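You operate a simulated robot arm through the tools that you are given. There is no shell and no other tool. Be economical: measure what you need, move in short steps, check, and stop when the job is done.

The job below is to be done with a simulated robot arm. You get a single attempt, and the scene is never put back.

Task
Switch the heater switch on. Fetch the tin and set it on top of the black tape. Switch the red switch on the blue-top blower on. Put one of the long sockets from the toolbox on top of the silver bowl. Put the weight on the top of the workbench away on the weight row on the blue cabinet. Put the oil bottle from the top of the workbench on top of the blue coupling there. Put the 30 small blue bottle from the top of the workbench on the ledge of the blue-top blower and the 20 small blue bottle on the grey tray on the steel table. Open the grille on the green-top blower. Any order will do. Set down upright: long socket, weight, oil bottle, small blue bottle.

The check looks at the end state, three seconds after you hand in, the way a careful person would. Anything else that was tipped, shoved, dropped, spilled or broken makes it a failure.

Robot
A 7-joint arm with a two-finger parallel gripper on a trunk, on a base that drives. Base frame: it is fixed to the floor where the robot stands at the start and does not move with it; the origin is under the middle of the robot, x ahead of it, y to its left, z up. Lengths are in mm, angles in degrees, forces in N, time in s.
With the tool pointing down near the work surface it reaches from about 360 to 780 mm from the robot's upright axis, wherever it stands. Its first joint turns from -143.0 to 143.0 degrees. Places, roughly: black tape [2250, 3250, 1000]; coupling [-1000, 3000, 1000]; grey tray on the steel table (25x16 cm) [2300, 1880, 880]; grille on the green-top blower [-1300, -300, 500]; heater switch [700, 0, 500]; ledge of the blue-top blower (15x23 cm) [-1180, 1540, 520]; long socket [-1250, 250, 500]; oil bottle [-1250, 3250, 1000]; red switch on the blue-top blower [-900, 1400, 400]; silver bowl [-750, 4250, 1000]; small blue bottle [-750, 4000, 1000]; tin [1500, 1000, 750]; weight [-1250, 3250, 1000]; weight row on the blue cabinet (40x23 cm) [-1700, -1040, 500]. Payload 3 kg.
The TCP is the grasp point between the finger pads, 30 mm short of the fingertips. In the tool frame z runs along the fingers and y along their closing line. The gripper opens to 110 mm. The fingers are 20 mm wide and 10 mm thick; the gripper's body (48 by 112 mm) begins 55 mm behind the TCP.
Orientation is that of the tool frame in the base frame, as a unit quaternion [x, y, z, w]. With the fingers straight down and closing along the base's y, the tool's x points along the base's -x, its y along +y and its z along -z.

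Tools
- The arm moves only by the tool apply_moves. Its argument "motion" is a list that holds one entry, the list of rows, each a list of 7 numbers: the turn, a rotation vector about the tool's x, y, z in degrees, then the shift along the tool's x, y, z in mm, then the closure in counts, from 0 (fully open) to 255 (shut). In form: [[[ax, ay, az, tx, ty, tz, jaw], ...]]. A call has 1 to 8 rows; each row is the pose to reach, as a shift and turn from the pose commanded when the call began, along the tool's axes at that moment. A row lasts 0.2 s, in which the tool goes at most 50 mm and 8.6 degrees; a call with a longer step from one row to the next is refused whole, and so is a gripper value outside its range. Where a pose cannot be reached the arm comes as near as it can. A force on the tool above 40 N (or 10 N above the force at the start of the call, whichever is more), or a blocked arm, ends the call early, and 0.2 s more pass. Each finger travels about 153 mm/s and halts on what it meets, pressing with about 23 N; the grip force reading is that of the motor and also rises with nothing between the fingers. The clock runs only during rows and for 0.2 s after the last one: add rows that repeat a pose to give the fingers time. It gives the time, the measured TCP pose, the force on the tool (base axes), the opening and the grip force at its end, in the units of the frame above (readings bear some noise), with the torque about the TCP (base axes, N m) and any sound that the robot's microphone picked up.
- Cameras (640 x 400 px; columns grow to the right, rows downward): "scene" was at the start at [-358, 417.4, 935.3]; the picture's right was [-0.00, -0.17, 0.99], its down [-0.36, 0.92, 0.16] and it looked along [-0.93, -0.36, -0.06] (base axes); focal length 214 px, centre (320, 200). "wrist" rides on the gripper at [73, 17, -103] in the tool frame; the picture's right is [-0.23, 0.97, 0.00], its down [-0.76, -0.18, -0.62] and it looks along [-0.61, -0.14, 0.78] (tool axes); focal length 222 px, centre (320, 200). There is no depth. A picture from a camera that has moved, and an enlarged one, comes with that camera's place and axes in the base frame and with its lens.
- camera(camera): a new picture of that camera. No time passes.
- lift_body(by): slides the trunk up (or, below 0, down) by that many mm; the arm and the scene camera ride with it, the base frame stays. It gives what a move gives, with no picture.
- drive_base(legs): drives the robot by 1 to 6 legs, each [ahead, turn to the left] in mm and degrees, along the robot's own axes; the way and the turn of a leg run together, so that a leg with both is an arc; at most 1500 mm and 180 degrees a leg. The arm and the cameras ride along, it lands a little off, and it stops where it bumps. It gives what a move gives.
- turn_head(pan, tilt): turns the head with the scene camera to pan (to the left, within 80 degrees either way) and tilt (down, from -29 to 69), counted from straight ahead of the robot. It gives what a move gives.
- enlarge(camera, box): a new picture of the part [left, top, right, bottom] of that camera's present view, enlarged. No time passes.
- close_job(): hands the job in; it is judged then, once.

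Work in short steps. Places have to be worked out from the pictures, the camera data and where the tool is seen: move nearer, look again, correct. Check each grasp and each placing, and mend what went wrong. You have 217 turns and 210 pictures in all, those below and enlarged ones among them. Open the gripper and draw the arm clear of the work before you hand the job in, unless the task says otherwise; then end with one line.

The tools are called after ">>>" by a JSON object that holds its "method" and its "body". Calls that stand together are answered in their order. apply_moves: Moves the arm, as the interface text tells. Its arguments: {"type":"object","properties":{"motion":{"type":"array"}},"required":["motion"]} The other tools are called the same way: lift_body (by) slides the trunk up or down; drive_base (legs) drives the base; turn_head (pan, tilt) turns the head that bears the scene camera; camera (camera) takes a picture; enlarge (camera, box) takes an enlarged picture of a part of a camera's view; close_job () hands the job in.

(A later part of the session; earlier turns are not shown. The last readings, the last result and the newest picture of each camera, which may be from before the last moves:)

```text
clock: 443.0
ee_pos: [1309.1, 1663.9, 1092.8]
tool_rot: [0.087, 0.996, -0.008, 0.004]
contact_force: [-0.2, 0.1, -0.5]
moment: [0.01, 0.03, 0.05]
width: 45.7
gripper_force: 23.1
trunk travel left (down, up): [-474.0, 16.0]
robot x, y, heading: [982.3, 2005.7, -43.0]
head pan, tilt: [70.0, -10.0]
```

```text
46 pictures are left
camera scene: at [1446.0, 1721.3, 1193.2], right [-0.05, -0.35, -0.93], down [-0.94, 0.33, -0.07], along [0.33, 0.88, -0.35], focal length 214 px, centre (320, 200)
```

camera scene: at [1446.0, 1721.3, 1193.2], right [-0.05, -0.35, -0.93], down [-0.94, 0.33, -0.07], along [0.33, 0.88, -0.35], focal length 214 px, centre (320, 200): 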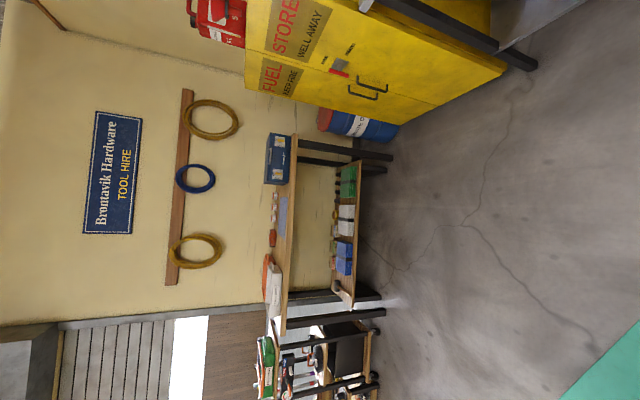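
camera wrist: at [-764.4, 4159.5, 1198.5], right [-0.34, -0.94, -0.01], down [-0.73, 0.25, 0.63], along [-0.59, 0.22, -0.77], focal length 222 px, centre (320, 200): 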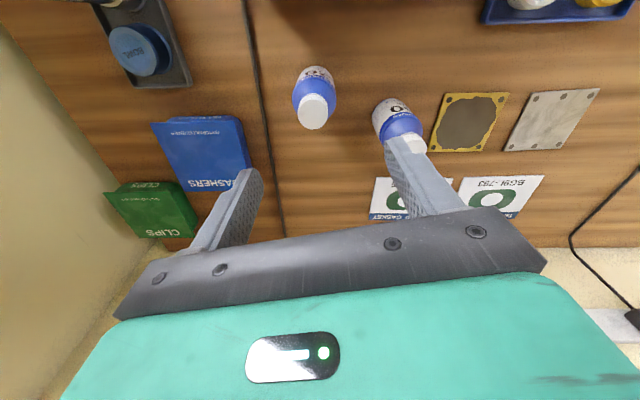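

>>> {"method": "drive_base", "body": {"legs": [[0, 35], [650, 0]]}}

>>> {"method": "turn_head", "body": {"pan": 0, "tilt": -15}}

>>> {"method": "camera", "body": {"camera": "scene"}}

```text
clock: 448.3
ee_pos: [2077.6, 1824.3, 1092.3]
tool_rot: [-0.216, 0.976, -0.007, 0.006]
contact_force: [0.9, 0.1, -2.0]
moment: [-0.02, -0.01, 0.05]
width: 46.2
gripper_force: 23.1
trunk travel left (down, up): [-474.0, 16.0]
robot x, y, heading: [1615.7, 1923.1, -8.2]
head pan, tilt: [70.0, -10.0]
```

```text
clock: 449.7
ee_pos: [2077.4, 1825.8, 1091.7]
tool_rot: [-0.217, 0.976, -0.006, 0.006]
contact_force: [-0.4, 0.0, 0.0]
moment: [0.01, -0.01, 0.0]
width: 45.9
gripper_force: 22.4
trunk travel left (down, up): [-474.0, 16.0]
robot x, y, heading: [1619.2, 1921.3, -8.4]
head pan, tilt: [0.0, -15.0]
```

```text
45 pictures are left
camera scene: at [2196.1, 1880.0, 1143.2], right [0.42, -0.91, 0.01], down [-0.87, -0.41, -0.27], along [0.25, 0.1, -0.96], focal length 214 px, centre (320, 200)
```

scene: 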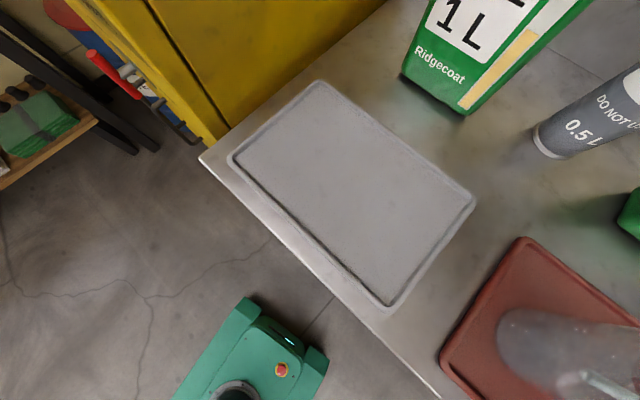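

Grey tray centre ≈[2296, 1872, 880]. Move over it and lower.

>>> {"method": "apply_moves", "body": {"motion": [[[0, 0, 0, -44, -10, 0, 235], [0, 0, 0, -88, -20, 0, 235], [0, 0, 0, -132, -31, 0, 235], [0, 0, 0, -175, -41, 0, 235], [0, 0, 0, -215, -51, 20, 235], [0, 0, 0, -215, -51, 65, 235], [0, 0, 0, -215, -51, 105, 235]]]}}

>>> {"method": "turn_head", "body": {"pan": 0, "tilt": 15}}

>>> {"method": "camera", "body": {"camera": "scene"}}

```text
clock: 451.3
ee_pos: [2298.8, 1864.3, 990.9]
tool_rot: [-0.216, 0.976, -0.006, 0.007]
contact_force: [-0.5, 0.9, -0.7]
moment: [-0.03, 0.03, -0.01]
width: 45.8
gripper_force: 22.9
trunk travel left (down, up): [-474.0, 16.0]
robot x, y, heading: [1615.7, 1921.2, -8.4]
head pan, tilt: [0.0, -15.0]
```

```text
clock: 452.3
ee_pos: [2297.4, 1864.4, 990.3]
tool_rot: [-0.216, 0.976, -0.006, 0.006]
contact_force: [0.0, 0.1, -2.0]
moment: [-0.01, 0.02, 0.04]
width: 46.0
gripper_force: 22.3
trunk travel left (down, up): [-474.0, 16.0]
robot x, y, heading: [1612.4, 1921.9, -7.9]
head pan, tilt: [0.0, 15.0]
```

```text
44 pictures are left
camera scene: at [2373.9, 1900.0, 1028.7], right [0.42, -0.91, 0.01], down [-0.88, -0.41, 0.25], along [-0.22, -0.12, -0.97], focal length 214 px, centre (320, 200)
```

scene: 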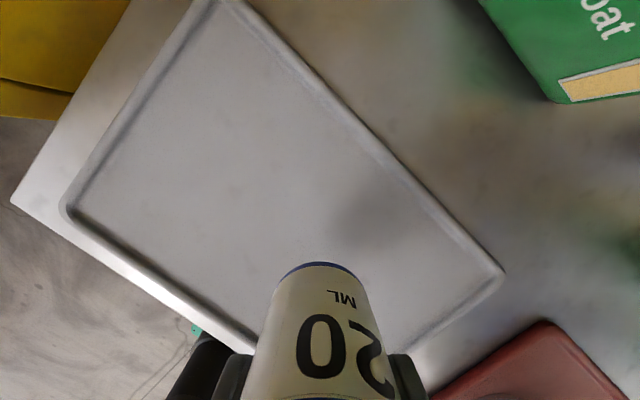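

Landing spot is well inside the tray. Lower to contact.

>>> {"method": "apply_moves", "body": {"motion": [[[0, 0, 0, 0, 0, 18, 235], [0, 0, 0, 0, 0, 24, 235], [0, 0, 0, 0, 0, 28, 235], [0, 0, 0, 0, 0, 32, 235], [0, 0, 0, 0, 0, 36, 235], [0, 0, 0, 0, 0, 40, 235], [0, 0, 0, 0, 0, 44, 235], [0, 0, 0, 0, 0, 48, 235]]]}}

```text
clock: 454.1
ee_pos: [2296.6, 1866.7, 941.7]
tool_rot: [-0.217, 0.976, -0.006, 0.006]
contact_force: [-0.2, -0.7, -0.5]
moment: [0.0, 0.03, 0.0]
width: 46.0
gripper_force: 23.4
trunk travel left (down, up): [-474.0, 16.0]
robot x, y, heading: [1616.1, 1917.4, -8.1]
head pan, tilt: [0.0, 15.0]
```

>>> {"method": "apply_moves", "body": {"motion": [[[0, 0, 0, 0, 0, 4, 235], [0, 0, 0, 0, 0, 8, 235], [0, 0, 0, 0, 0, 12, 235], [0, 0, 0, 0, 0, 16, 235], [0, 0, 0, 0, 0, 20, 235], [0, 0, 0, 0, 0, 24, 235], [0, 0, 0, 0, 0, 28, 235], [0, 0, 0, 0, 0, 32, 235]]]}}

>>> {"method": "camera", "body": {"camera": "scene"}}

```text
clock: 454.7
ee_pos: [2296.7, 1866.7, 941.6]
tool_rot: [-0.216, 0.976, -0.006, 0.011]
contact_force: [-11.7, 0.7, 17.9]
moment: [0.46, 0.75, 0.25]
width: 45.9
gripper_force: 23.5
trunk travel left (down, up): [-474.0, 16.0]
robot x, y, heading: [1614.0, 1919.6, -8.0]
head pan, tilt: [0.0, 15.0]
stopped in row 3: the force on the tool passed its limit at 45 N (the readings are from after the stop); the commanded pose is now the measured one
```

```text
43 pictures are left
camera scene: at [2372.9, 1902.6, 978.8], right [0.42, -0.91, 0.02], down [-0.88, -0.41, 0.24], along [-0.21, -0.12, -0.97], focal length 214 px, centre (320, 200)
```

scene: 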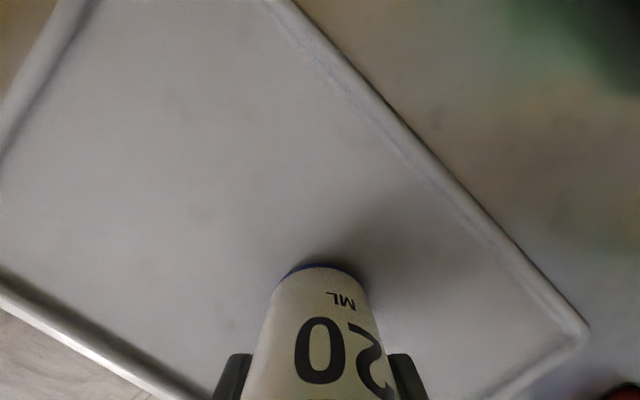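

Contact. Release gently and rise.

>>> {"method": "apply_moves", "body": {"motion": [[[0, 0, 0, 0, 0, -2, 200], [0, 0, 0, 0, 0, -2, 155], [0, 0, 0, 0, 0, -2, 140], [0, 0, 0, 0, 0, -2, 120], [0, 0, 0, 0, 0, -2, 90], [0, 0, 0, 0, 0, -2, 80]]]}}

>>> {"method": "apply_moves", "body": {"motion": [[[0, 0, 0, 0, 0, -15, 80], [0, 0, 0, 0, 0, -55, 80], [0, 0, 0, 0, 0, -100, 80], [0, 0, 0, 0, 0, -145, 80]]]}}

>>> {"method": "camera", "body": {"camera": "scene"}}

```text
clock: 456.1
ee_pos: [2297.6, 1866.6, 940.8]
tool_rot: [-0.217, 0.976, -0.007, 0.01]
contact_force: [-1.3, -2.6, 12.2]
moment: [0.16, -0.03, 0.03]
width: 75.6
gripper_force: 0.0
trunk travel left (down, up): [-474.0, 16.0]
robot x, y, heading: [1613.0, 1921.0, -8.2]
head pan, tilt: [0.0, 15.0]
```

```text
clock: 457.1
ee_pos: [2292.6, 1870.6, 1082.8]
tool_rot: [-0.216, 0.976, -0.006, 0.009]
contact_force: [0.3, -0.8, 0.0]
moment: [0.0, -0.01, 0.01]
width: 75.4
gripper_force: 0.1
trunk travel left (down, up): [-474.0, 16.0]
robot x, y, heading: [1612.9, 1922.1, -8.3]
head pan, tilt: [0.0, 15.0]
```

```text
42 pictures are left
camera scene: at [2369.8, 1906.1, 1121.1], right [0.42, -0.91, 0.02], down [-0.88, -0.41, 0.24], along [-0.21, -0.12, -0.97], focal length 214 px, centre (320, 200)
```

scene: 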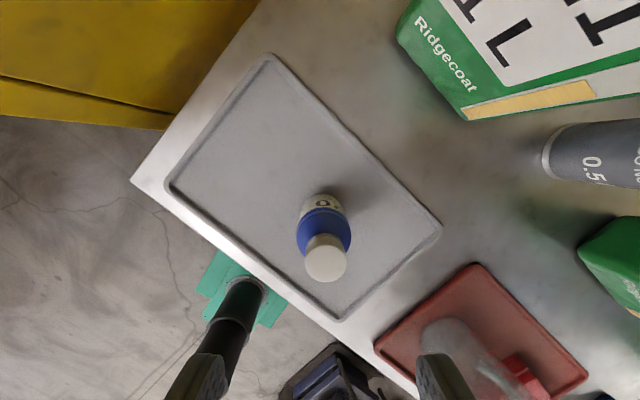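

The 20 bottle stands on the grey tray. Next the 30 bottle (≈[-764, 3736]): retract and drive back to the workbench.

>>> {"method": "apply_moves", "body": {"motion": [[[0, 0, 0, 35, 20, -10, 60], [0, 0, 0, 70, 40, -20, 60], [0, 0, 0, 105, 60, -20, 60], [0, 0, 0, 140, 79, -20, 60], [0, 0, 0, 175, 98, -20, 60]]]}}

>>> {"method": "drive_base", "body": {"legs": [[-400, 0], [0, 48], [0, 48], [0, 48]]}}

```text
clock: 458.3
ee_pos: [2093.5, 1885.1, 1101.2]
tool_rot: [-0.217, 0.976, -0.007, 0.01]
contact_force: [-0.7, -0.7, 0.5]
moment: [0.02, 0.02, -0.01]
width: 84.4
gripper_force: 0.0
trunk travel left (down, up): [-474.0, 16.0]
robot x, y, heading: [1618.1, 1922.7, -8.2]
head pan, tilt: [0.0, 15.0]
```

```text
clock: 465.2
ee_pos: [1208.3, 2453.2, 1101.0]
tool_rot: [0.867, -0.497, -0.002, -0.013]
contact_force: [-0.5, 0.2, -0.5]
moment: [-0.03, -0.1, 0.0]
width: 84.0
gripper_force: 0.1
trunk travel left (down, up): [-474.0, 16.0]
robot x, y, heading: [1279.8, 1968.3, 85.4]
head pan, tilt: [0.0, 15.0]
stopped in leg 3: the robot was blocked; the commanded pose is now the measured one
```

>>> {"method": "drive_base", "body": {"legs": [[0, 25], [0, 25]]}}

```text
clock: 468.2
ee_pos: [860.7, 2224.0, 1101.9]
tool_rot: [0.996, -0.085, -0.008, -0.011]
contact_force: [1.5, 0.5, 1.2]
moment: [0.01, -0.02, -0.01]
width: 84.4
gripper_force: 0.1
trunk travel left (down, up): [-474.0, 16.0]
robot x, y, heading: [1303.0, 1992.6, 135.5]
head pan, tilt: [0.0, 15.0]
```

>>> {"method": "drive_base", "body": {"legs": [[0, 3], [1500, 0], [640, 0], [0, 26]]}}

>>> {"method": "turn_head", "body": {"pan": 0, "tilt": -25}}

>>> {"method": "camera", "body": {"camera": "scene"}}

```text
clock: 480.8
ee_pos: [-850.4, 3400.4, 1101.9]
tool_rot: [0.984, 0.178, -0.011, -0.008]
contact_force: [1.0, 0.4, 0.0]
moment: [0.03, 0.0, 0.0]
width: 84.1
gripper_force: 0.1
trunk travel left (down, up): [-474.0, 16.0]
robot x, y, heading: [-347.3, 3437.8, 165.7]
head pan, tilt: [0.0, 15.0]
```

```text
clock: 481.9
ee_pos: [-850.5, 3399.5, 1103.1]
tool_rot: [0.984, 0.177, -0.011, -0.008]
contact_force: [0.6, 0.2, -0.4]
moment: [0.02, 0.0, 0.0]
width: 84.2
gripper_force: 0.2
trunk travel left (down, up): [-474.0, 16.0]
robot x, y, heading: [-345.2, 3438.1, 165.6]
head pan, tilt: [0.0, -25.0]
```

```text
41 pictures are left
camera scene: at [-986.3, 3347.8, 1164.3], right [-0.35, 0.94, 0.02], down [0.84, 0.32, -0.44], along [-0.41, -0.14, -0.9], focal length 214 px, centre (320, 200)
```

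scene: 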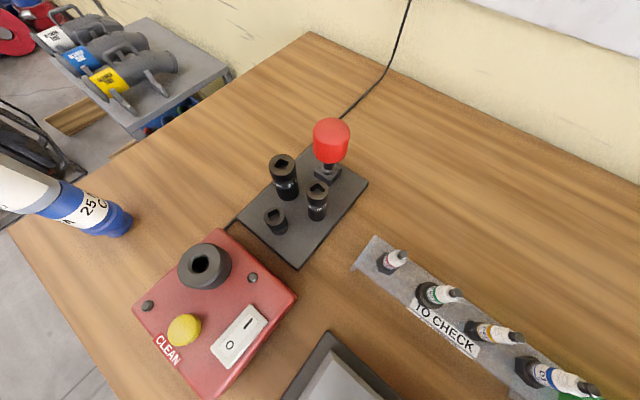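

>>> {"method": "apply_moves", "body": {"motion": [[[0, 0, 0, 31, -32, 0, 60], [0, 0, 0, 63, -65, 0, 60], [0, 0, 0, 95, -98, 0, 60], [0, 0, 0, 127, -131, 0, 60], [0, 0, 0, 158, -164, 0, 60], [0, 0, 0, 190, -196, 0, 60]]]}}

>>> {"method": "turn_head", "body": {"pan": -25, "tilt": 5}}

>>> {"method": "camera", "body": {"camera": "scene"}}

>>> {"method": "camera", "body": {"camera": "wrist"}}

```text
clock: 483.3
ee_pos: [-738.2, 3651.9, 1105.1]
tool_rot: [0.984, 0.177, -0.009, -0.008]
contact_force: [-0.5, 0.1, -0.2]
moment: [0.03, -0.01, -0.03]
width: 84.4
gripper_force: 0.1
trunk travel left (down, up): [-474.0, 16.0]
robot x, y, heading: [-346.0, 3439.2, 165.7]
head pan, tilt: [0.0, -25.0]
```

```text
clock: 484.2
ee_pos: [-739.1, 3651.5, 1104.3]
tool_rot: [0.984, 0.178, -0.01, -0.007]
contact_force: [-0.5, -0.4, -1.2]
moment: [0.0, 0.01, 0.0]
width: 84.5
gripper_force: 0.0
trunk travel left (down, up): [-474.0, 16.0]
robot x, y, heading: [-343.8, 3438.6, 165.7]
head pan, tilt: [-25.0, 5.0]
```

```text
40 pictures are left
camera scene: at [-847.2, 3650.6, 1153.7], right [-0.31, 0.84, 0.44], down [0.95, 0.31, 0.06], along [-0.09, 0.43, -0.9], focal length 214 px, centre (320, 200)
```

scene: 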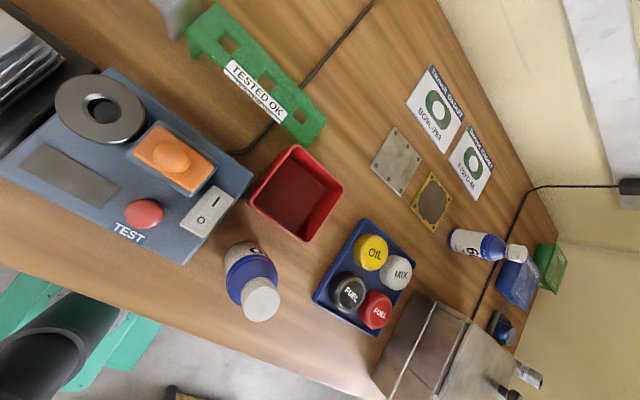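

```text
39 pictures are left
camera wrist: at [-663.0, 3659.9, 1206.4], right [0.13, -0.99, -0.01], down [-0.76, -0.11, 0.64], along [-0.64, -0.07, -0.77], focal length 222 px, centre (320, 200)
```

wrist: 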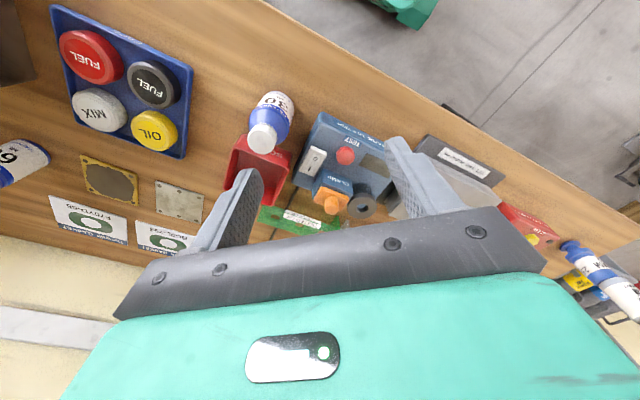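

30 bottle cap top ≈[-771, 3710, 986]; the current closing direction is free on both sides. Move over, descend and grip.

>>> {"method": "apply_moves", "body": {"motion": [[[0, 0, 0, -5, -33, 0, 70], [0, 0, 0, -9, -66, 0, 70], [0, 0, 0, -9, -66, 40, 70], [0, 0, 0, -9, -66, 80, 70]]]}}

>>> {"method": "camera", "body": {"camera": "wrist"}}

```text
clock: 485.2
ee_pos: [-775.6, 3708.9, 1022.0]
tool_rot: [0.984, 0.178, -0.01, -0.007]
contact_force: [0.2, -0.4, 0.4]
moment: [0.01, 0.02, -0.04]
width: 79.7
gripper_force: 0.1
trunk travel left (down, up): [-474.0, 16.0]
robot x, y, heading: [-347.8, 3439.1, 165.4]
head pan, tilt: [-25.0, 5.0]
```

```text
38 pictures are left
camera wrist: at [-700.2, 3717.5, 1124.4], right [0.13, -0.99, -0.01], down [-0.76, -0.11, 0.64], along [-0.63, -0.07, -0.77], focal length 222 px, centre (320, 200)
```

wrist: 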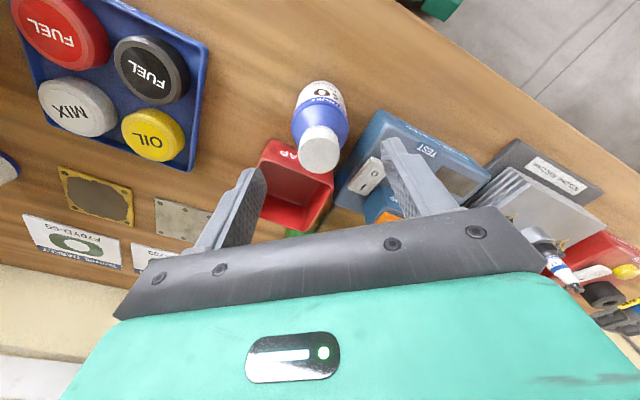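

>>> {"method": "apply_moves", "body": {"motion": [[[0, 0, 0, 7, 0, 30, 102], [0, 0, 0, 7, 0, 62, 102], [0, 0, 0, 7, 0, 84, 102], [0, 0, 0, 7, 0, 84, 140], [0, 0, 0, 7, 0, 84, 180], [0, 0, 0, 7, 0, 84, 225], [0, 0, 0, 7, 0, 84, 235]]]}}

>>> {"method": "camera", "body": {"camera": "wrist"}}

```text
clock: 486.8
ee_pos: [-769.4, 3713.5, 938.5]
tool_rot: [0.984, 0.177, -0.01, -0.006]
contact_force: [-1.5, -0.3, -0.2]
moment: [-0.01, 0.03, 0.02]
width: 45.7
gripper_force: 23.0
trunk travel left (down, up): [-474.0, 16.0]
robot x, y, heading: [-347.2, 3436.4, 165.6]
head pan, tilt: [-25.0, 5.0]
```

```text
37 pictures are left
camera wrist: at [-694.7, 3721.6, 1041.0], right [0.13, -0.99, -0.01], down [-0.76, -0.11, 0.64], along [-0.64, -0.07, -0.77], focal length 222 px, centre (320, 200)
```

wrist: 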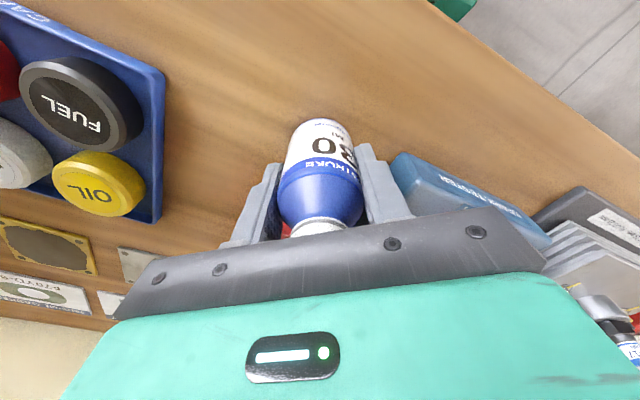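

"30" gripped. Lift, back off, turn south and drive to the blue-top blower.

>>> {"method": "apply_moves", "body": {"motion": [[[0, 0, 0, 0, 0, -20, 235], [0, 0, 0, 0, 0, -60, 235], [0, 0, 0, 0, 0, -105, 235], [0, 0, 0, 0, 0, -150, 235]]]}}

>>> {"method": "drive_base", "body": {"legs": [[-260, 0], [0, 35], [0, 35], [0, 30], [1500, 0]]}}

```text
clock: 487.8
ee_pos: [-766.9, 3710.0, 1088.7]
tool_rot: [0.984, 0.178, -0.009, -0.006]
contact_force: [0.0, 0.7, -1.8]
moment: [0.02, 0.02, -0.02]
width: 45.7
gripper_force: 22.7
trunk travel left (down, up): [-474.0, 16.0]
robot x, y, heading: [-346.4, 3437.7, 166.0]
head pan, tilt: [-25.0, 5.0]
```

```text
clock: 494.8
ee_pos: [-274.0, 2916.5, 1089.4]
tool_rot: [0.484, 0.875, -0.012, 0.001]
contact_force: [0.9, 0.4, -1.1]
moment: [-0.01, 0.05, 0.01]
width: 45.5
gripper_force: 23.0
trunk travel left (down, up): [-474.0, 16.0]
robot x, y, heading: [-162.3, 3382.5, -94.5]
head pan, tilt: [-25.0, 5.0]
stopped in leg 4: the robot was blocked; the commanded pose is now the measured one
```

>>> {"method": "drive_base", "body": {"legs": [[1500, 0], [280, 0], [0, -42], [0, -42]]}}

>>> {"method": "turn_head", "body": {"pan": 0, "tilt": -20}}

>>> {"method": "camera", "body": {"camera": "scene"}}

```text
clock: 507.8
ee_pos: [-801.7, 1684.9, 1089.5]
tool_rot: [0.951, 0.31, -0.01, -0.007]
contact_force: [0.8, -0.6, -1.7]
moment: [0.01, 0.05, -0.01]
width: 45.4
gripper_force: 23.0
trunk travel left (down, up): [-474.0, 16.0]
robot x, y, heading: [-326.7, 1551.0, -179.8]
head pan, tilt: [-25.0, 5.0]
```

```text
clock: 508.7
ee_pos: [-802.1, 1684.9, 1088.1]
tool_rot: [0.951, 0.31, -0.01, -0.006]
contact_force: [1.3, 1.3, -0.4]
moment: [-0.03, 0.0, -0.04]
width: 45.7
gripper_force: 22.7
trunk travel left (down, up): [-474.0, 16.0]
robot x, y, heading: [-326.0, 1548.2, -180.0]
head pan, tilt: [0.0, -20.0]
```

```text
36 pictures are left
camera scene: at [-913.7, 1602.3, 1145.5], right [-0.59, 0.81, 0.02], down [0.75, 0.56, -0.36], along [-0.3, -0.2, -0.93], focal length 214 px, centre (320, 200)
```

scene: 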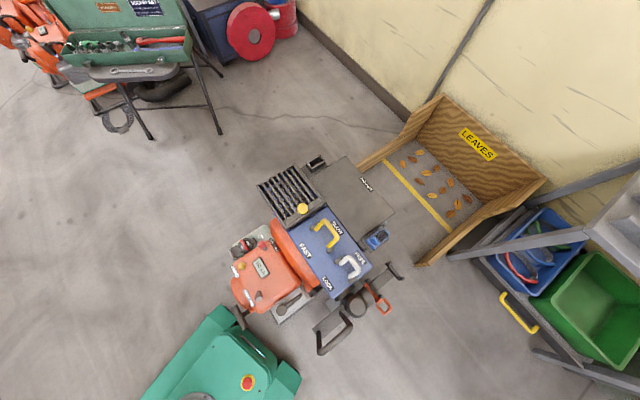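

The ledge is the grey plate at ≈[-1205, 1540, 520], out of reach from here; I'll come from the south side. First I enlarge the engine area for the red switch.

>>> {"method": "enlarge", "body": {"camera": "scene", "box": [210, 150, 410, 330]}}

>>> {"method": "drive_base", "body": {"legs": [[-150, 0], [0, 44], [0, 44], [640, 0], [0, -44], [0, -44]]}}

```text
2.22 times, centred on (310, 240) of scene
camera zoom: at [-913.7, 1602.3, 1145.5], right [-0.59, 0.81, 0.02], down [0.75, 0.56, -0.36], along [-0.3, -0.2, -0.93], focal length 477 px, centre (342, 111)
```

zoom: 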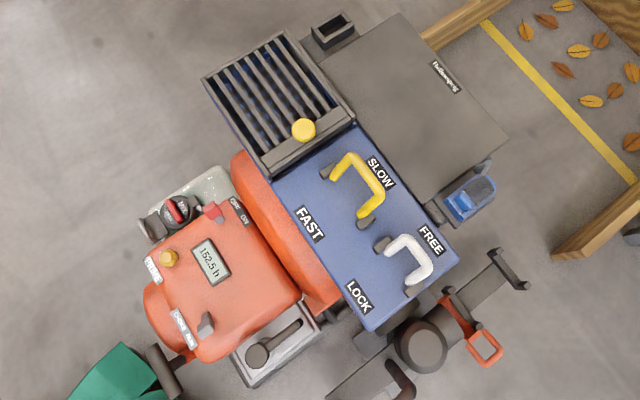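

```text
clock: 521.4
ee_pos: [-681.6, 1023.1, 1089.3]
tool_rot: [0.942, 0.334, -0.01, -0.006]
contact_force: [-0.1, 0.4, -0.8]
moment: [0.02, 0.01, -0.01]
width: 45.6
gripper_force: 23.1
trunk travel left (down, up): [-474.0, 16.0]
robot x, y, heading: [-196.9, 878.4, -177.0]
head pan, tilt: [0.0, -20.0]
```

Red switch with OFF/ON label is on the engine top at ≈[-902, 1392]. Continue to the south side of the blower.

>>> {"method": "drive_base", "body": {"legs": [[0, -5], [785, 0], [0, -33], [0, -32]]}}

>>> {"method": "turn_head", "body": {"pan": 0, "tilt": -20}}

>>> {"method": "camera", "body": {"camera": "scene"}}

```text
clock: 529.4
ee_pos: [-1044.9, 1402.8, 1090.0]
tool_rot: [0.967, -0.254, -0.005, -0.011]
contact_force: [-0.1, -0.4, -1.1]
moment: [0.01, 0.01, 0.01]
width: 45.3
gripper_force: 23.1
trunk travel left (down, up): [-474.0, 16.0]
robot x, y, heading: [-1037.6, 883.2, 114.9]
head pan, tilt: [0.0, -20.0]
```

```text
clock: 530.0
ee_pos: [-1044.9, 1402.4, 1090.6]
tool_rot: [0.967, -0.254, -0.006, -0.012]
contact_force: [0.7, -0.3, -0.9]
moment: [-0.03, -0.01, 0.01]
width: 45.4
gripper_force: 22.9
trunk travel left (down, up): [-474.0, 16.0]
robot x, y, heading: [-1036.5, 885.3, 114.8]
head pan, tilt: [0.0, -20.0]
```

```text
34 pictures are left
camera scene: at [-1166.3, 1468.8, 1147.1], right [0.49, 0.87, 0.02], down [0.82, -0.45, -0.36], along [-0.3, 0.19, -0.93], focal length 214 px, centre (320, 200)
```

scene: 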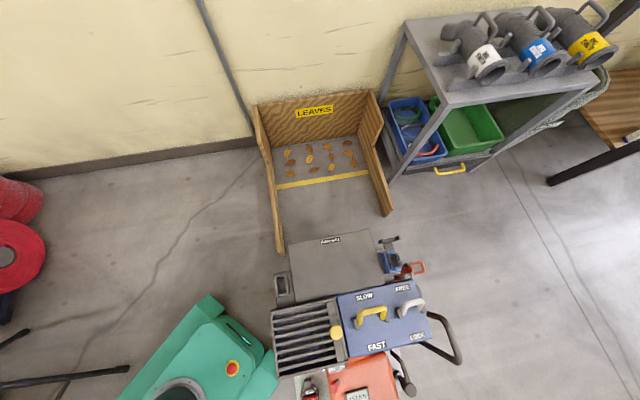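

Ledge centre ≈[-1179, 1533]. Move over it, lower the trunk and look.

>>> {"method": "apply_moves", "body": {"motion": [[[0, 0, 0, -45, -12, 0, 235], [0, 0, 0, -90, -24, 0, 235], [0, 0, 0, -135, -36, 0, 235], [0, 0, 0, -181, -48, 0, 235]]]}}

>>> {"method": "lift_body", "body": {"by": -380}}

>>> {"method": "turn_head", "body": {"pan": 0, "tilt": 10}}

>>> {"method": "camera", "body": {"camera": "scene"}}

>>> {"method": "camera", "body": {"camera": "wrist"}}

```text
clock: 531.0
ee_pos: [-1175.2, 1533.6, 1094.6]
tool_rot: [0.968, -0.252, -0.005, -0.011]
contact_force: [0.1, -0.8, -1.0]
moment: [0.01, -0.02, -0.02]
width: 45.7
gripper_force: 23.2
trunk travel left (down, up): [-474.0, 16.0]
robot x, y, heading: [-1036.4, 879.9, 115.1]
head pan, tilt: [0.0, -20.0]
```

```text
clock: 534.7
ee_pos: [-1176.0, 1533.0, 714.7]
tool_rot: [0.967, -0.254, -0.005, -0.011]
contact_force: [0.0, -0.8, 0.0]
moment: [-0.02, -0.02, 0.01]
width: 45.5
gripper_force: 22.7
trunk travel left (down, up): [-94.0, 396.0]
robot x, y, heading: [-1037.7, 882.7, 114.9]
head pan, tilt: [0.0, -20.0]
```

```text
clock: 535.6
ee_pos: [-1175.8, 1532.7, 715.3]
tool_rot: [0.967, -0.253, -0.005, -0.011]
contact_force: [-0.3, 0.4, -1.7]
moment: [0.01, 0.03, -0.01]
width: 45.5
gripper_force: 23.4
trunk travel left (down, up): [-94.0, 396.0]
robot x, y, heading: [-1036.8, 879.9, 115.0]
head pan, tilt: [0.0, 10.0]
```

```text
33 pictures are left
camera scene: at [-1257.4, 1577.3, 753.6], right [0.49, 0.87, 0.02], down [0.86, -0.49, 0.16], along [0.15, -0.06, -0.99], focal length 214 px, centre (320, 200)
```

scene: 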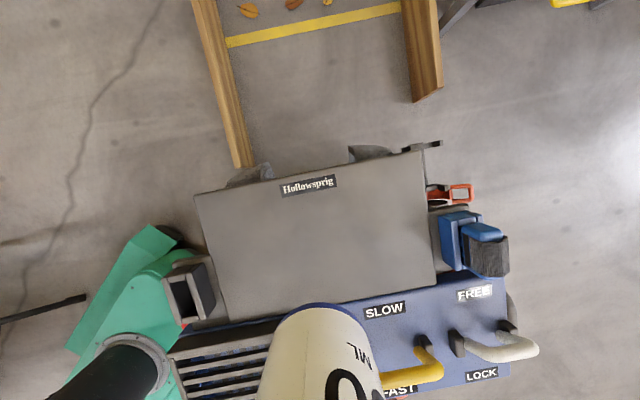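

```text
32 pictures are left
camera wrist: at [-1120.4, 1480.1, 817.0], right [-0.68, -0.74, -0.01], down [-0.57, 0.51, 0.64], along [-0.46, 0.44, -0.77], focal length 222 px, centre (320, 200)
```

wrist: 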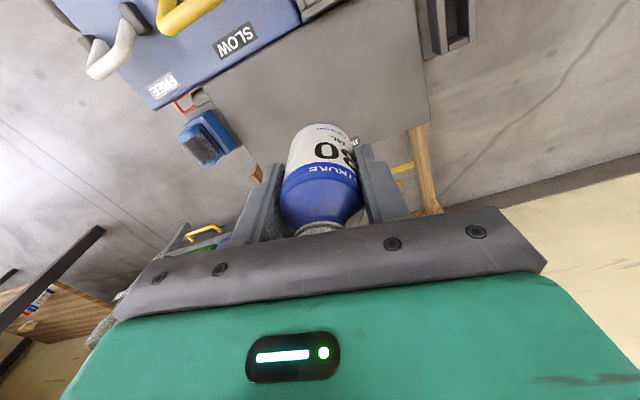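

Landing point is near the plate's centre. Lower the trunk 90 and then step down to contact.

>>> {"method": "lift_body", "body": {"by": -85}}

>>> {"method": "apply_moves", "body": {"motion": [[[0, 0, 0, 0, 0, 15, 235], [0, 0, 0, 0, 0, 22, 235], [0, 0, 0, 0, 0, 27, 235], [0, 0, 0, 0, 0, 32, 235], [0, 0, 0, 0, 0, 36, 235], [0, 0, 0, 0, 0, 40, 235], [0, 0, 0, 0, 0, 44, 235], [0, 0, 0, 0, 0, 48, 235]]]}}

>>> {"method": "camera", "body": {"camera": "scene"}}

```text
clock: 536.8
ee_pos: [-1176.7, 1531.9, 629.9]
tool_rot: [0.967, -0.254, -0.006, -0.012]
contact_force: [-0.4, -0.6, -1.0]
moment: [0.02, -0.01, 0.01]
width: 45.6
gripper_force: 23.4
trunk travel left (down, up): [-9.0, 481.0]
robot x, y, heading: [-1035.6, 881.8, 114.9]
head pan, tilt: [0.0, 10.0]
```

```text
clock: 538.6
ee_pos: [-1174.9, 1534.3, 584.6]
tool_rot: [0.967, -0.254, -0.006, -0.013]
contact_force: [5.3, -3.6, 18.1]
moment: [-0.48, 0.02, 0.08]
width: 45.3
gripper_force: 23.0
trunk travel left (down, up): [-9.0, 481.0]
robot x, y, heading: [-1037.0, 881.7, 115.0]
head pan, tilt: [0.0, 10.0]
```

```text
31 pictures are left
camera scene: at [-1257.5, 1578.3, 622.9], right [0.49, 0.87, 0.02], down [0.86, -0.49, 0.16], along [0.15, -0.06, -0.99], focal length 214 px, centre (320, 200)
```

scene: 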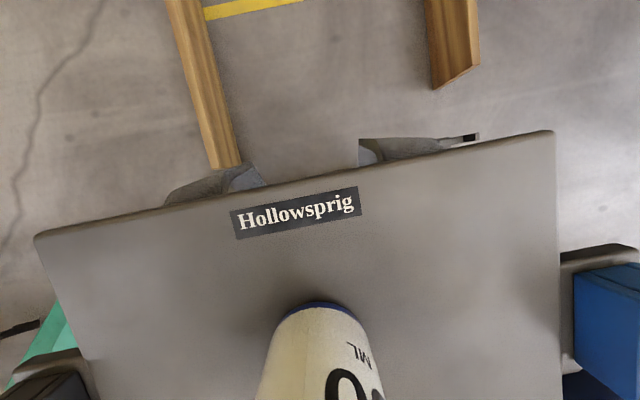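

Contact (18 N), bottle on the plate. Release and rise.

>>> {"method": "apply_moves", "body": {"motion": [[[0, 0, 0, 0, 0, -2, 200], [0, 0, 0, 0, 0, -2, 155], [0, 0, 0, 0, 0, -2, 140], [0, 0, 0, 0, 0, -2, 120], [0, 0, 0, 0, 0, -2, 100], [0, 0, 0, 0, 0, -2, 95]]]}}

>>> {"method": "lift_body", "body": {"by": 250}}

>>> {"method": "camera", "body": {"camera": "scene"}}

```text
clock: 540.0
ee_pos: [-1176.0, 1533.6, 583.7]
tool_rot: [0.967, -0.254, -0.005, -0.011]
contact_force: [0.9, 0.4, -0.5]
moment: [0.02, 0.02, -0.03]
width: 68.9
gripper_force: 0.2
trunk travel left (down, up): [-9.0, 481.0]
robot x, y, heading: [-1033.9, 880.3, 115.0]
head pan, tilt: [0.0, 10.0]
```

```text
clock: 542.6
ee_pos: [-1175.4, 1534.0, 834.4]
tool_rot: [0.967, -0.253, -0.005, -0.012]
contact_force: [-0.2, 1.4, 0.2]
moment: [-0.01, 0.0, 0.01]
width: 68.8
gripper_force: 0.1
trunk travel left (down, up): [-259.0, 231.0]
robot x, y, heading: [-1035.9, 880.2, 114.7]
head pan, tilt: [0.0, 10.0]
```

```text
30 pictures are left
camera scene: at [-1258.6, 1578.1, 872.5], right [0.49, 0.87, 0.02], down [0.86, -0.49, 0.16], along [0.15, -0.06, -0.99], focal length 214 px, centre (320, 200)
```

scene: 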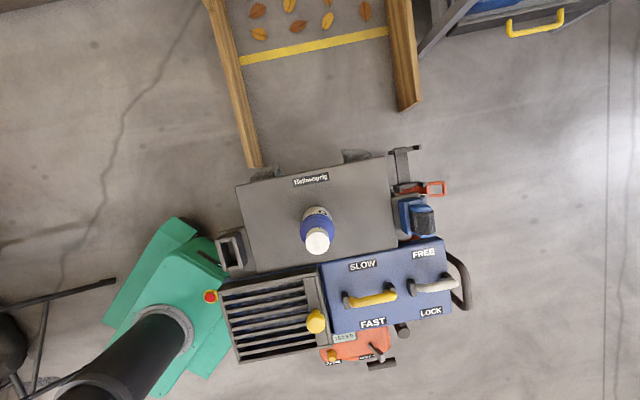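

The 30 bottle stands on the ledge. Last: the red switch. Move above it with closed fingers and look.

>>> {"method": "apply_moves", "body": {"motion": [[[0, 0, 0, 44, -1, 0, 130], [0, 0, 0, 88, -3, 0, 200], [0, 0, 0, 132, -4, 0, 255], [0, 0, 0, 176, -6, 0, 255], [0, 0, 0, 220, -7, 0, 255], [0, 0, 0, 265, -9, 0, 255], [0, 0, 0, 310, -10, 0, 255]]]}}

>>> {"method": "turn_head", "body": {"pan": 0, "tilt": 20}}

>>> {"method": "camera", "body": {"camera": "scene"}}

>>> {"method": "camera", "body": {"camera": "wrist"}}

```text
clock: 544.2
ee_pos: [-901.2, 1389.5, 830.7]
tool_rot: [0.967, -0.253, -0.006, -0.011]
contact_force: [-0.7, -0.4, 0.2]
moment: [-0.01, -0.02, 0.0]
width: 0.0
gripper_force: 22.8
trunk travel left (down, up): [-259.0, 231.0]
robot x, y, heading: [-1036.9, 885.4, 114.9]
head pan, tilt: [0.0, 10.0]
```

```text
clock: 544.9
ee_pos: [-900.9, 1389.6, 829.7]
tool_rot: [0.967, -0.254, -0.005, -0.011]
contact_force: [0.3, 1.2, -0.5]
moment: [-0.01, 0.0, -0.01]
width: 0.0
gripper_force: 22.7
trunk travel left (down, up): [-259.0, 231.0]
robot x, y, heading: [-1037.8, 880.7, 114.9]
head pan, tilt: [0.0, 20.0]
```

```text
29 pictures are left
camera scene: at [-968.6, 1426.7, 868.2], right [0.49, 0.87, 0.02], down [0.82, -0.47, 0.33], along [0.29, -0.14, -0.95], focal length 214 px, centre (320, 200)
```

scene: 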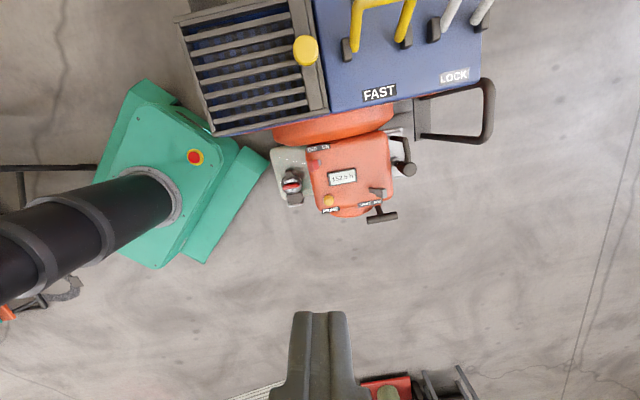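

```text
28 pictures are left
camera wrist: at [-845.8, 1337.5, 931.9], right [-0.68, -0.74, -0.01], down [-0.57, 0.51, 0.64], along [-0.46, 0.44, -0.77], focal length 222 px, centre (320, 200)
```

wrist: 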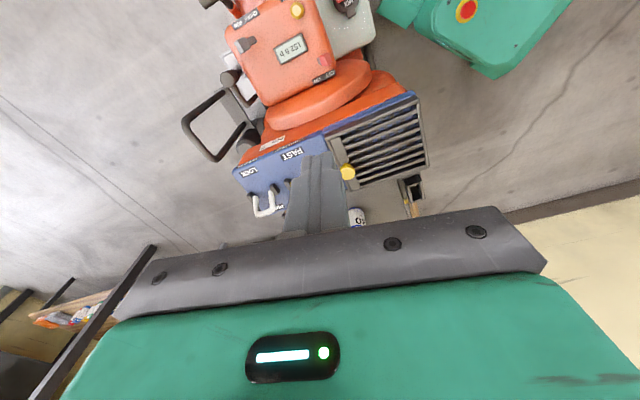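

>>> {"method": "enlarge", "body": {"camera": "scene", "box": [260, 125, 420, 235]}}

>>> {"method": "enlarge", "body": {"camera": "wrist", "box": [200, 0, 400, 130]}}

```text
3.64 times, centred on (340, 180) of scene
camera zoom: at [-968.6, 1426.7, 868.2], right [0.49, 0.87, 0.02], down [0.82, -0.47, 0.33], along [0.29, -0.14, -0.95], focal length 780 px, centre (247, 273)
```

zoom: 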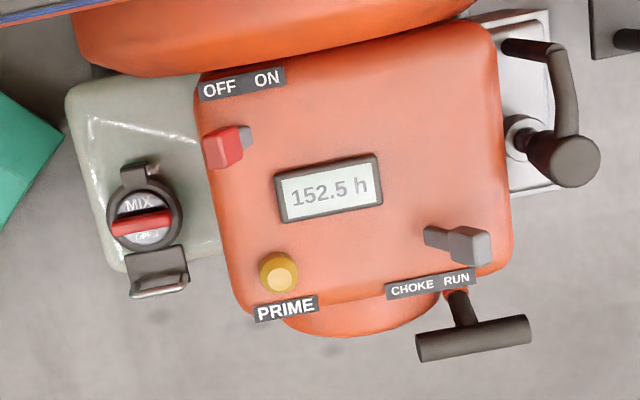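

```text
3.08 times, centred on (300, 65) of wrist
camera zoom: at [-845.8, 1337.5, 931.9], right [-0.68, -0.74, -0.01], down [-0.57, 0.51, 0.64], along [-0.46, 0.44, -0.77], focal length 684 px, centre (382, 615)
```

zoom: 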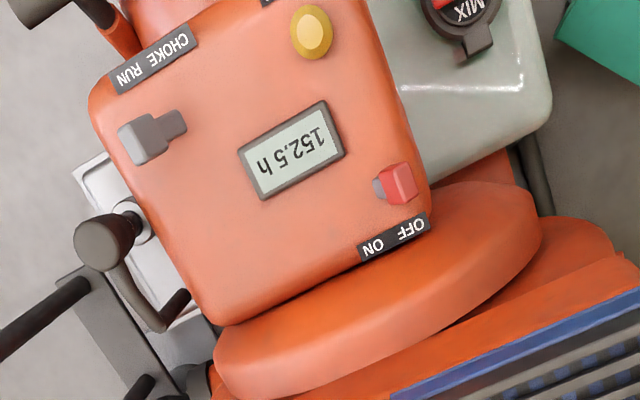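

The red switch ("OFF ON") is a small toggle at ≈[-900, 1384, 396], red at the OFF side; ON is toward ≈(0.31, 0.95). I go down on its OFF side and look closer.

>>> {"method": "apply_moves", "body": {"motion": [[[0, 0, 0, 5, 16, 0, 255], [0, 0, 0, 9, 31, 0, 255]]]}}

>>> {"method": "lift_body", "body": {"by": -255}}

>>> {"method": "apply_moves", "body": {"motion": [[[0, 0, 0, 0, 0, 40, 255], [0, 0, 0, 0, 0, 80, 255], [0, 0, 0, 0, 0, 100, 255]]]}}

>>> {"method": "camera", "body": {"camera": "wrist"}}

>>> {"method": "turn_head", "body": {"pan": 0, "tilt": 30}}

>>> {"method": "camera", "body": {"camera": "scene"}}

```text
clock: 545.5
ee_pos: [-908.4, 1358.5, 829.7]
tool_rot: [0.967, -0.254, -0.005, -0.011]
contact_force: [0.9, 0.1, -0.5]
moment: [-0.01, -0.01, -0.03]
width: 0.0
gripper_force: 23.4
trunk travel left (down, up): [-259.0, 231.0]
robot x, y, heading: [-1034.8, 878.8, 114.7]
head pan, tilt: [0.0, 20.0]
```

```text
clock: 548.2
ee_pos: [-907.9, 1358.9, 575.7]
tool_rot: [0.967, -0.254, -0.005, -0.012]
contact_force: [0.0, 0.5, -0.2]
moment: [0.0, 0.01, 0.0]
width: 0.0
gripper_force: 23.5
trunk travel left (down, up): [-4.0, 486.0]
robot x, y, heading: [-1037.3, 881.2, 114.8]
head pan, tilt: [0.0, 20.0]
```

```text
clock: 548.8
ee_pos: [-908.0, 1361.6, 507.5]
tool_rot: [0.967, -0.254, -0.006, -0.019]
contact_force: [-0.2, -11.8, 31.8]
moment: [1.07, 3.07, 1.13]
width: 0.1
gripper_force: 22.7
trunk travel left (down, up): [-4.0, 486.0]
robot x, y, heading: [-1034.5, 881.1, 114.8]
head pan, tilt: [0.0, 20.0]
stopped in row 3: the force on the tool passed its limit at 192 N (the readings are from after the stop); the commanded pose is now the measured one
```

```text
25 pictures are left
camera wrist: at [-852.7, 1307.9, 610.0], right [-0.68, -0.74, -0.03], down [-0.57, 0.5, 0.65], along [-0.46, 0.45, -0.76], focal length 222 px, centre (320, 200)
```

wrist: 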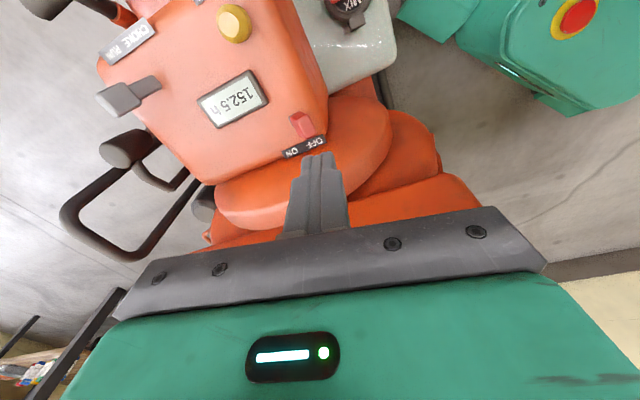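

```text
clock: 549.5
ee_pos: [-906.6, 1362.3, 506.3]
tool_rot: [0.967, -0.255, -0.006, -0.016]
contact_force: [0.0, 0.0, -0.3]
moment: [-0.04, -0.01, 0.01]
width: 0.2
gripper_force: 22.8
trunk travel left (down, up): [-4.0, 486.0]
robot x, y, heading: [-1037.9, 879.5, 114.7]
head pan, tilt: [0.0, 30.0]
```

```text
24 pictures are left
camera scene: at [-961.6, 1390.0, 546.4], right [0.49, 0.87, 0.03], down [0.76, -0.44, 0.48], along [0.43, -0.22, -0.88], focal length 214 px, centre (320, 200)
```

scene: 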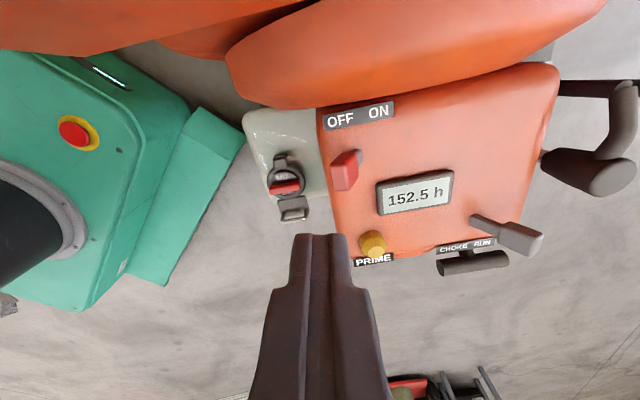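

The scene-camera head evidently bumped the blower top's edge (contact ~95 mm on the tool's -x side). I raise, pitch the hand so the head leans away, and approach the switch tilted.

>>> {"method": "apply_moves", "body": {"motion": [[[0, 0, 0, 8, 2, -40, 255], [0, 0, 0, 19, 5, -80, 255], [0, -7, 0, 19, 5, -80, 255], [0, -14, 0, 19, 5, -80, 255], [0, -21, 0, 19, 5, -70, 255], [0, -28, 0, 19, 5, -50, 255], [0, -35, 0, 19, 5, -20, 255]]]}}

>>> {"method": "camera", "body": {"camera": "scene"}}

>>> {"method": "camera", "body": {"camera": "wrist"}}

```text
clock: 551.1
ee_pos: [-894.9, 1347.3, 526.3]
tool_rot: [0.92, -0.237, -0.297, -0.093]
contact_force: [0.2, 0.0, -0.5]
moment: [-0.01, -0.01, 0.01]
width: 0.1
gripper_force: 23.1
trunk travel left (down, up): [-4.0, 486.0]
robot x, y, heading: [-1035.3, 880.6, 115.0]
head pan, tilt: [0.0, 30.0]
```

```text
23 pictures are left
camera scene: at [-919.4, 1357.4, 595.8], right [0.49, 0.87, 0.03], down [0.87, -0.49, -0.11], along [-0.08, 0.08, -0.99], focal length 214 px, centre (320, 200)
```

scene: 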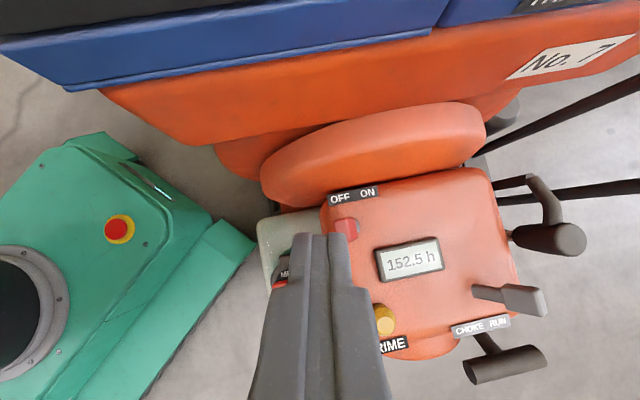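

```text
22 pictures are left
camera wrist: at [-800.5, 1272.3, 567.4], right [-0.64, -0.76, 0.1], down [-0.14, 0.25, 0.96], along [-0.75, 0.6, -0.27], focal length 222 px, centre (320, 200)
```

wrist: 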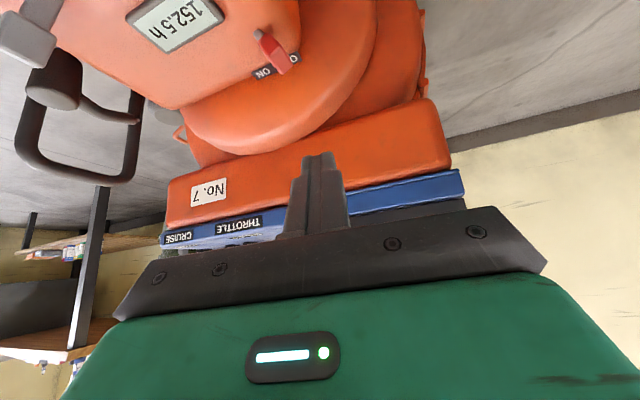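

>>> {"method": "enlarge", "body": {"camera": "wrist", "box": [220, 10, 340, 110]}}

```text
4.00 times, centred on (280, 60) of wrist
camera zoom: at [-800.5, 1272.3, 567.4], right [-0.64, -0.76, 0.1], down [-0.14, 0.25, 0.96], along [-0.75, 0.6, -0.27], focal length 888 px, centre (480, 760)
```

zoom: 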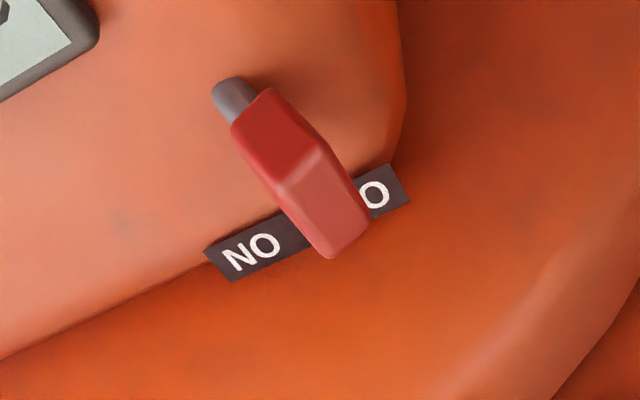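

It's a lever toggle leaning to OFF, tip ≈[-903, 1380, 412]. Descend on its OFF side so the fingertip overlaps the lever, and check.

>>> {"method": "apply_moves", "body": {"motion": [[[0, 0, 0, 20, -1, 29, 255], [0, 0, 0, 40, -1, 58, 255], [0, 0, 0, 56, -1, 82, 255]]]}}

>>> {"method": "camera", "body": {"camera": "scene"}}

>>> {"method": "camera", "body": {"camera": "wrist"}}

```text
clock: 551.9
ee_pos: [-895.6, 1353.9, 426.4]
tool_rot: [0.92, -0.238, -0.296, -0.093]
contact_force: [0.5, 0.2, 0.3]
moment: [0.02, 0.0, 0.02]
width: 0.1
gripper_force: 23.5
trunk travel left (down, up): [-4.0, 486.0]
robot x, y, heading: [-1035.5, 880.1, 114.7]
head pan, tilt: [0.0, 30.0]
```

```text
20 pictures are left
camera scene: at [-919.1, 1363.3, 495.3], right [0.49, 0.87, 0.03], down [0.87, -0.49, -0.11], along [-0.08, 0.08, -0.99], focal length 214 px, centre (320, 200)
```

scene: 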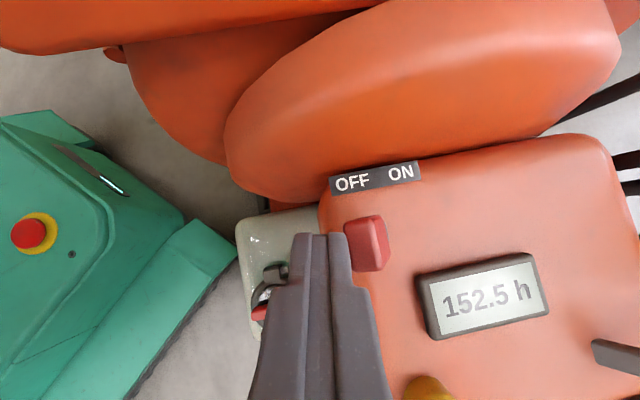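

```text
19 pictures are left
camera wrist: at [-800.1, 1278.3, 467.2], right [-0.64, -0.76, 0.1], down [-0.14, 0.25, 0.96], along [-0.75, 0.6, -0.27], focal length 222 px, centre (320, 200)
```

wrist: 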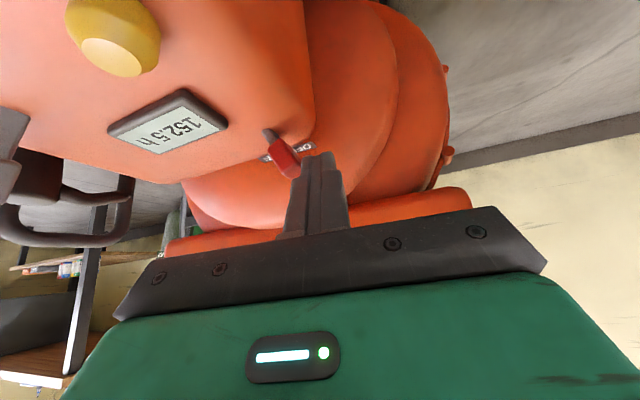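

Fingertip stands right beside the lever on the OFF side. Push toward ON.

>>> {"method": "apply_moves", "body": {"motion": [[[0, 0, 0, -1, -7, 1, 255], [0, 0, 0, -2, -13, 1.5, 255], [0, 0, 0, -3, -19, 2, 255], [0, 0, 0, -4, -25, 3, 255], [0, 0, 0, -5, -31, 3.5, 255], [0, 0, 0, -5.5, -36, 4, 255]]]}}

>>> {"method": "camera", "body": {"camera": "scene"}}

```text
clock: 553.3
ee_pos: [-881.4, 1387.9, 428.7]
tool_rot: [0.921, -0.238, -0.296, -0.094]
contact_force: [-1.1, 0.6, 0.2]
moment: [0.04, -0.02, -0.01]
width: 0.0
gripper_force: 23.6
trunk travel left (down, up): [-4.0, 486.0]
robot x, y, heading: [-1038.4, 880.6, 115.2]
head pan, tilt: [0.0, 30.0]
```

```text
18 pictures are left
camera scene: at [-906.2, 1398.7, 497.3], right [0.49, 0.87, 0.03], down [0.87, -0.49, -0.11], along [-0.08, 0.08, -0.99], focal length 214 px, centre (320, 200)
```

scene: 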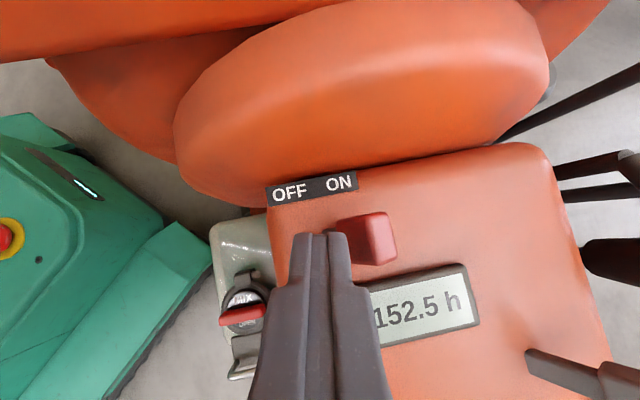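

The lever flipped to ON. Back off slightly, lift clear and verify.

>>> {"method": "apply_moves", "body": {"motion": [[[0, 0, 0, 1, 8, -1, 255], [0, 0, 0, 2, 15, -1, 255], [0, 0, 0, -20, 15, -30, 255], [0, 0, 0, -42, 15, -60, 255], [0, 0, 0, -64, 15, -95, 255], [0, 0, 0, -86, 15, -130, 255]]]}}

>>> {"method": "enlarge", "body": {"camera": "wrist", "box": [200, 0, 400, 120]}}

>>> {"method": "camera", "body": {"camera": "scene"}}

```text
clock: 554.7
ee_pos: [-885.3, 1369.3, 585.4]
tool_rot: [0.921, -0.237, -0.296, -0.093]
contact_force: [-0.2, -1.2, 0.4]
moment: [-0.01, 0.0, 0.0]
width: 0.0
gripper_force: 23.1
trunk travel left (down, up): [-4.0, 486.0]
robot x, y, heading: [-1034.3, 882.5, 115.0]
head pan, tilt: [0.0, 30.0]
```

```text
3.20 times, centred on (300, 60) of wrist
camera zoom: at [-789.9, 1294.2, 625.2], right [-0.64, -0.76, 0.1], down [-0.14, 0.25, 0.96], along [-0.75, 0.6, -0.27], focal length 711 px, centre (384, 648)
```

zoom: 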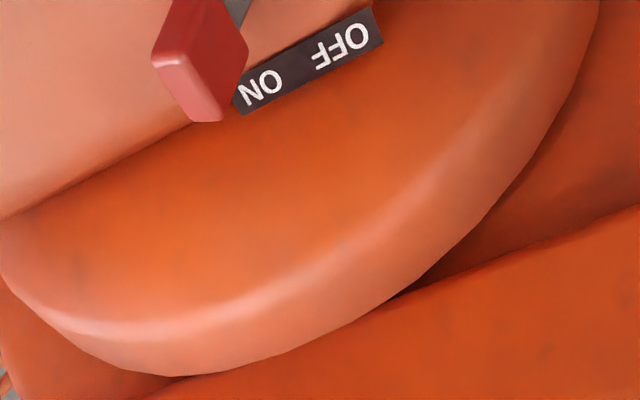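

```text
16 pictures are left
camera scene: at [-908.9, 1379.3, 653.3], right [0.49, 0.87, 0.03], down [0.87, -0.49, -0.11], along [-0.08, 0.08, -0.99], focal length 214 px, centre (320, 200)
```

scene: 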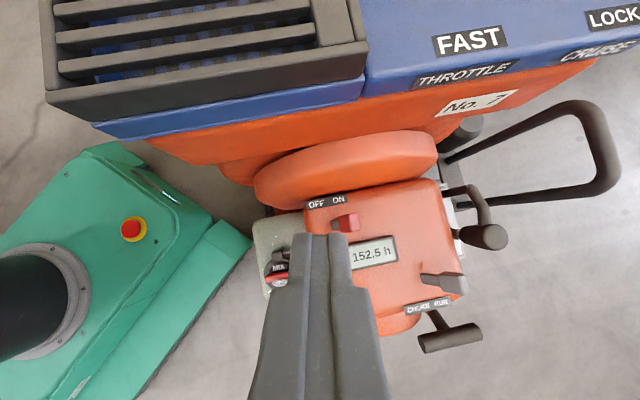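

Switch is ON. Raise the arm clear and check the blower top and bottle.

>>> {"method": "lift_body", "body": {"by": 350}}

>>> {"method": "camera", "body": {"camera": "scene"}}

```text
clock: 558.1
ee_pos: [-884.5, 1368.7, 933.1]
tool_rot: [0.921, -0.237, -0.296, -0.093]
contact_force: [-0.3, 1.0, 0.7]
moment: [0.01, 0.02, 0.01]
width: 0.1
gripper_force: 23.4
trunk travel left (down, up): [-354.0, 136.0]
robot x, y, heading: [-1037.9, 880.4, 114.9]
head pan, tilt: [0.0, 30.0]
```

```text
15 pictures are left
camera scene: at [-909.0, 1379.4, 1002.9], right [0.49, 0.87, 0.03], down [0.87, -0.49, -0.11], along [-0.08, 0.08, -0.99], focal length 214 px, centre (320, 200)
```

scene: 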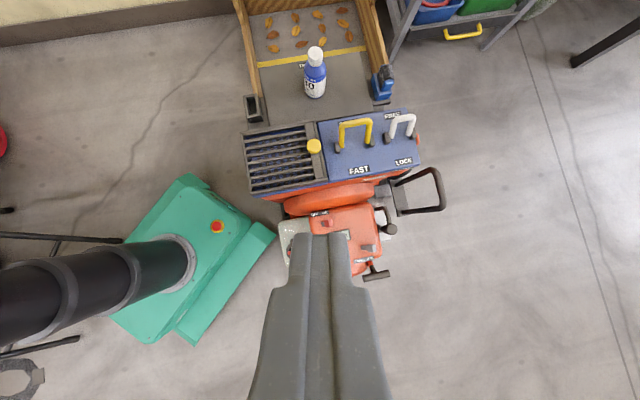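

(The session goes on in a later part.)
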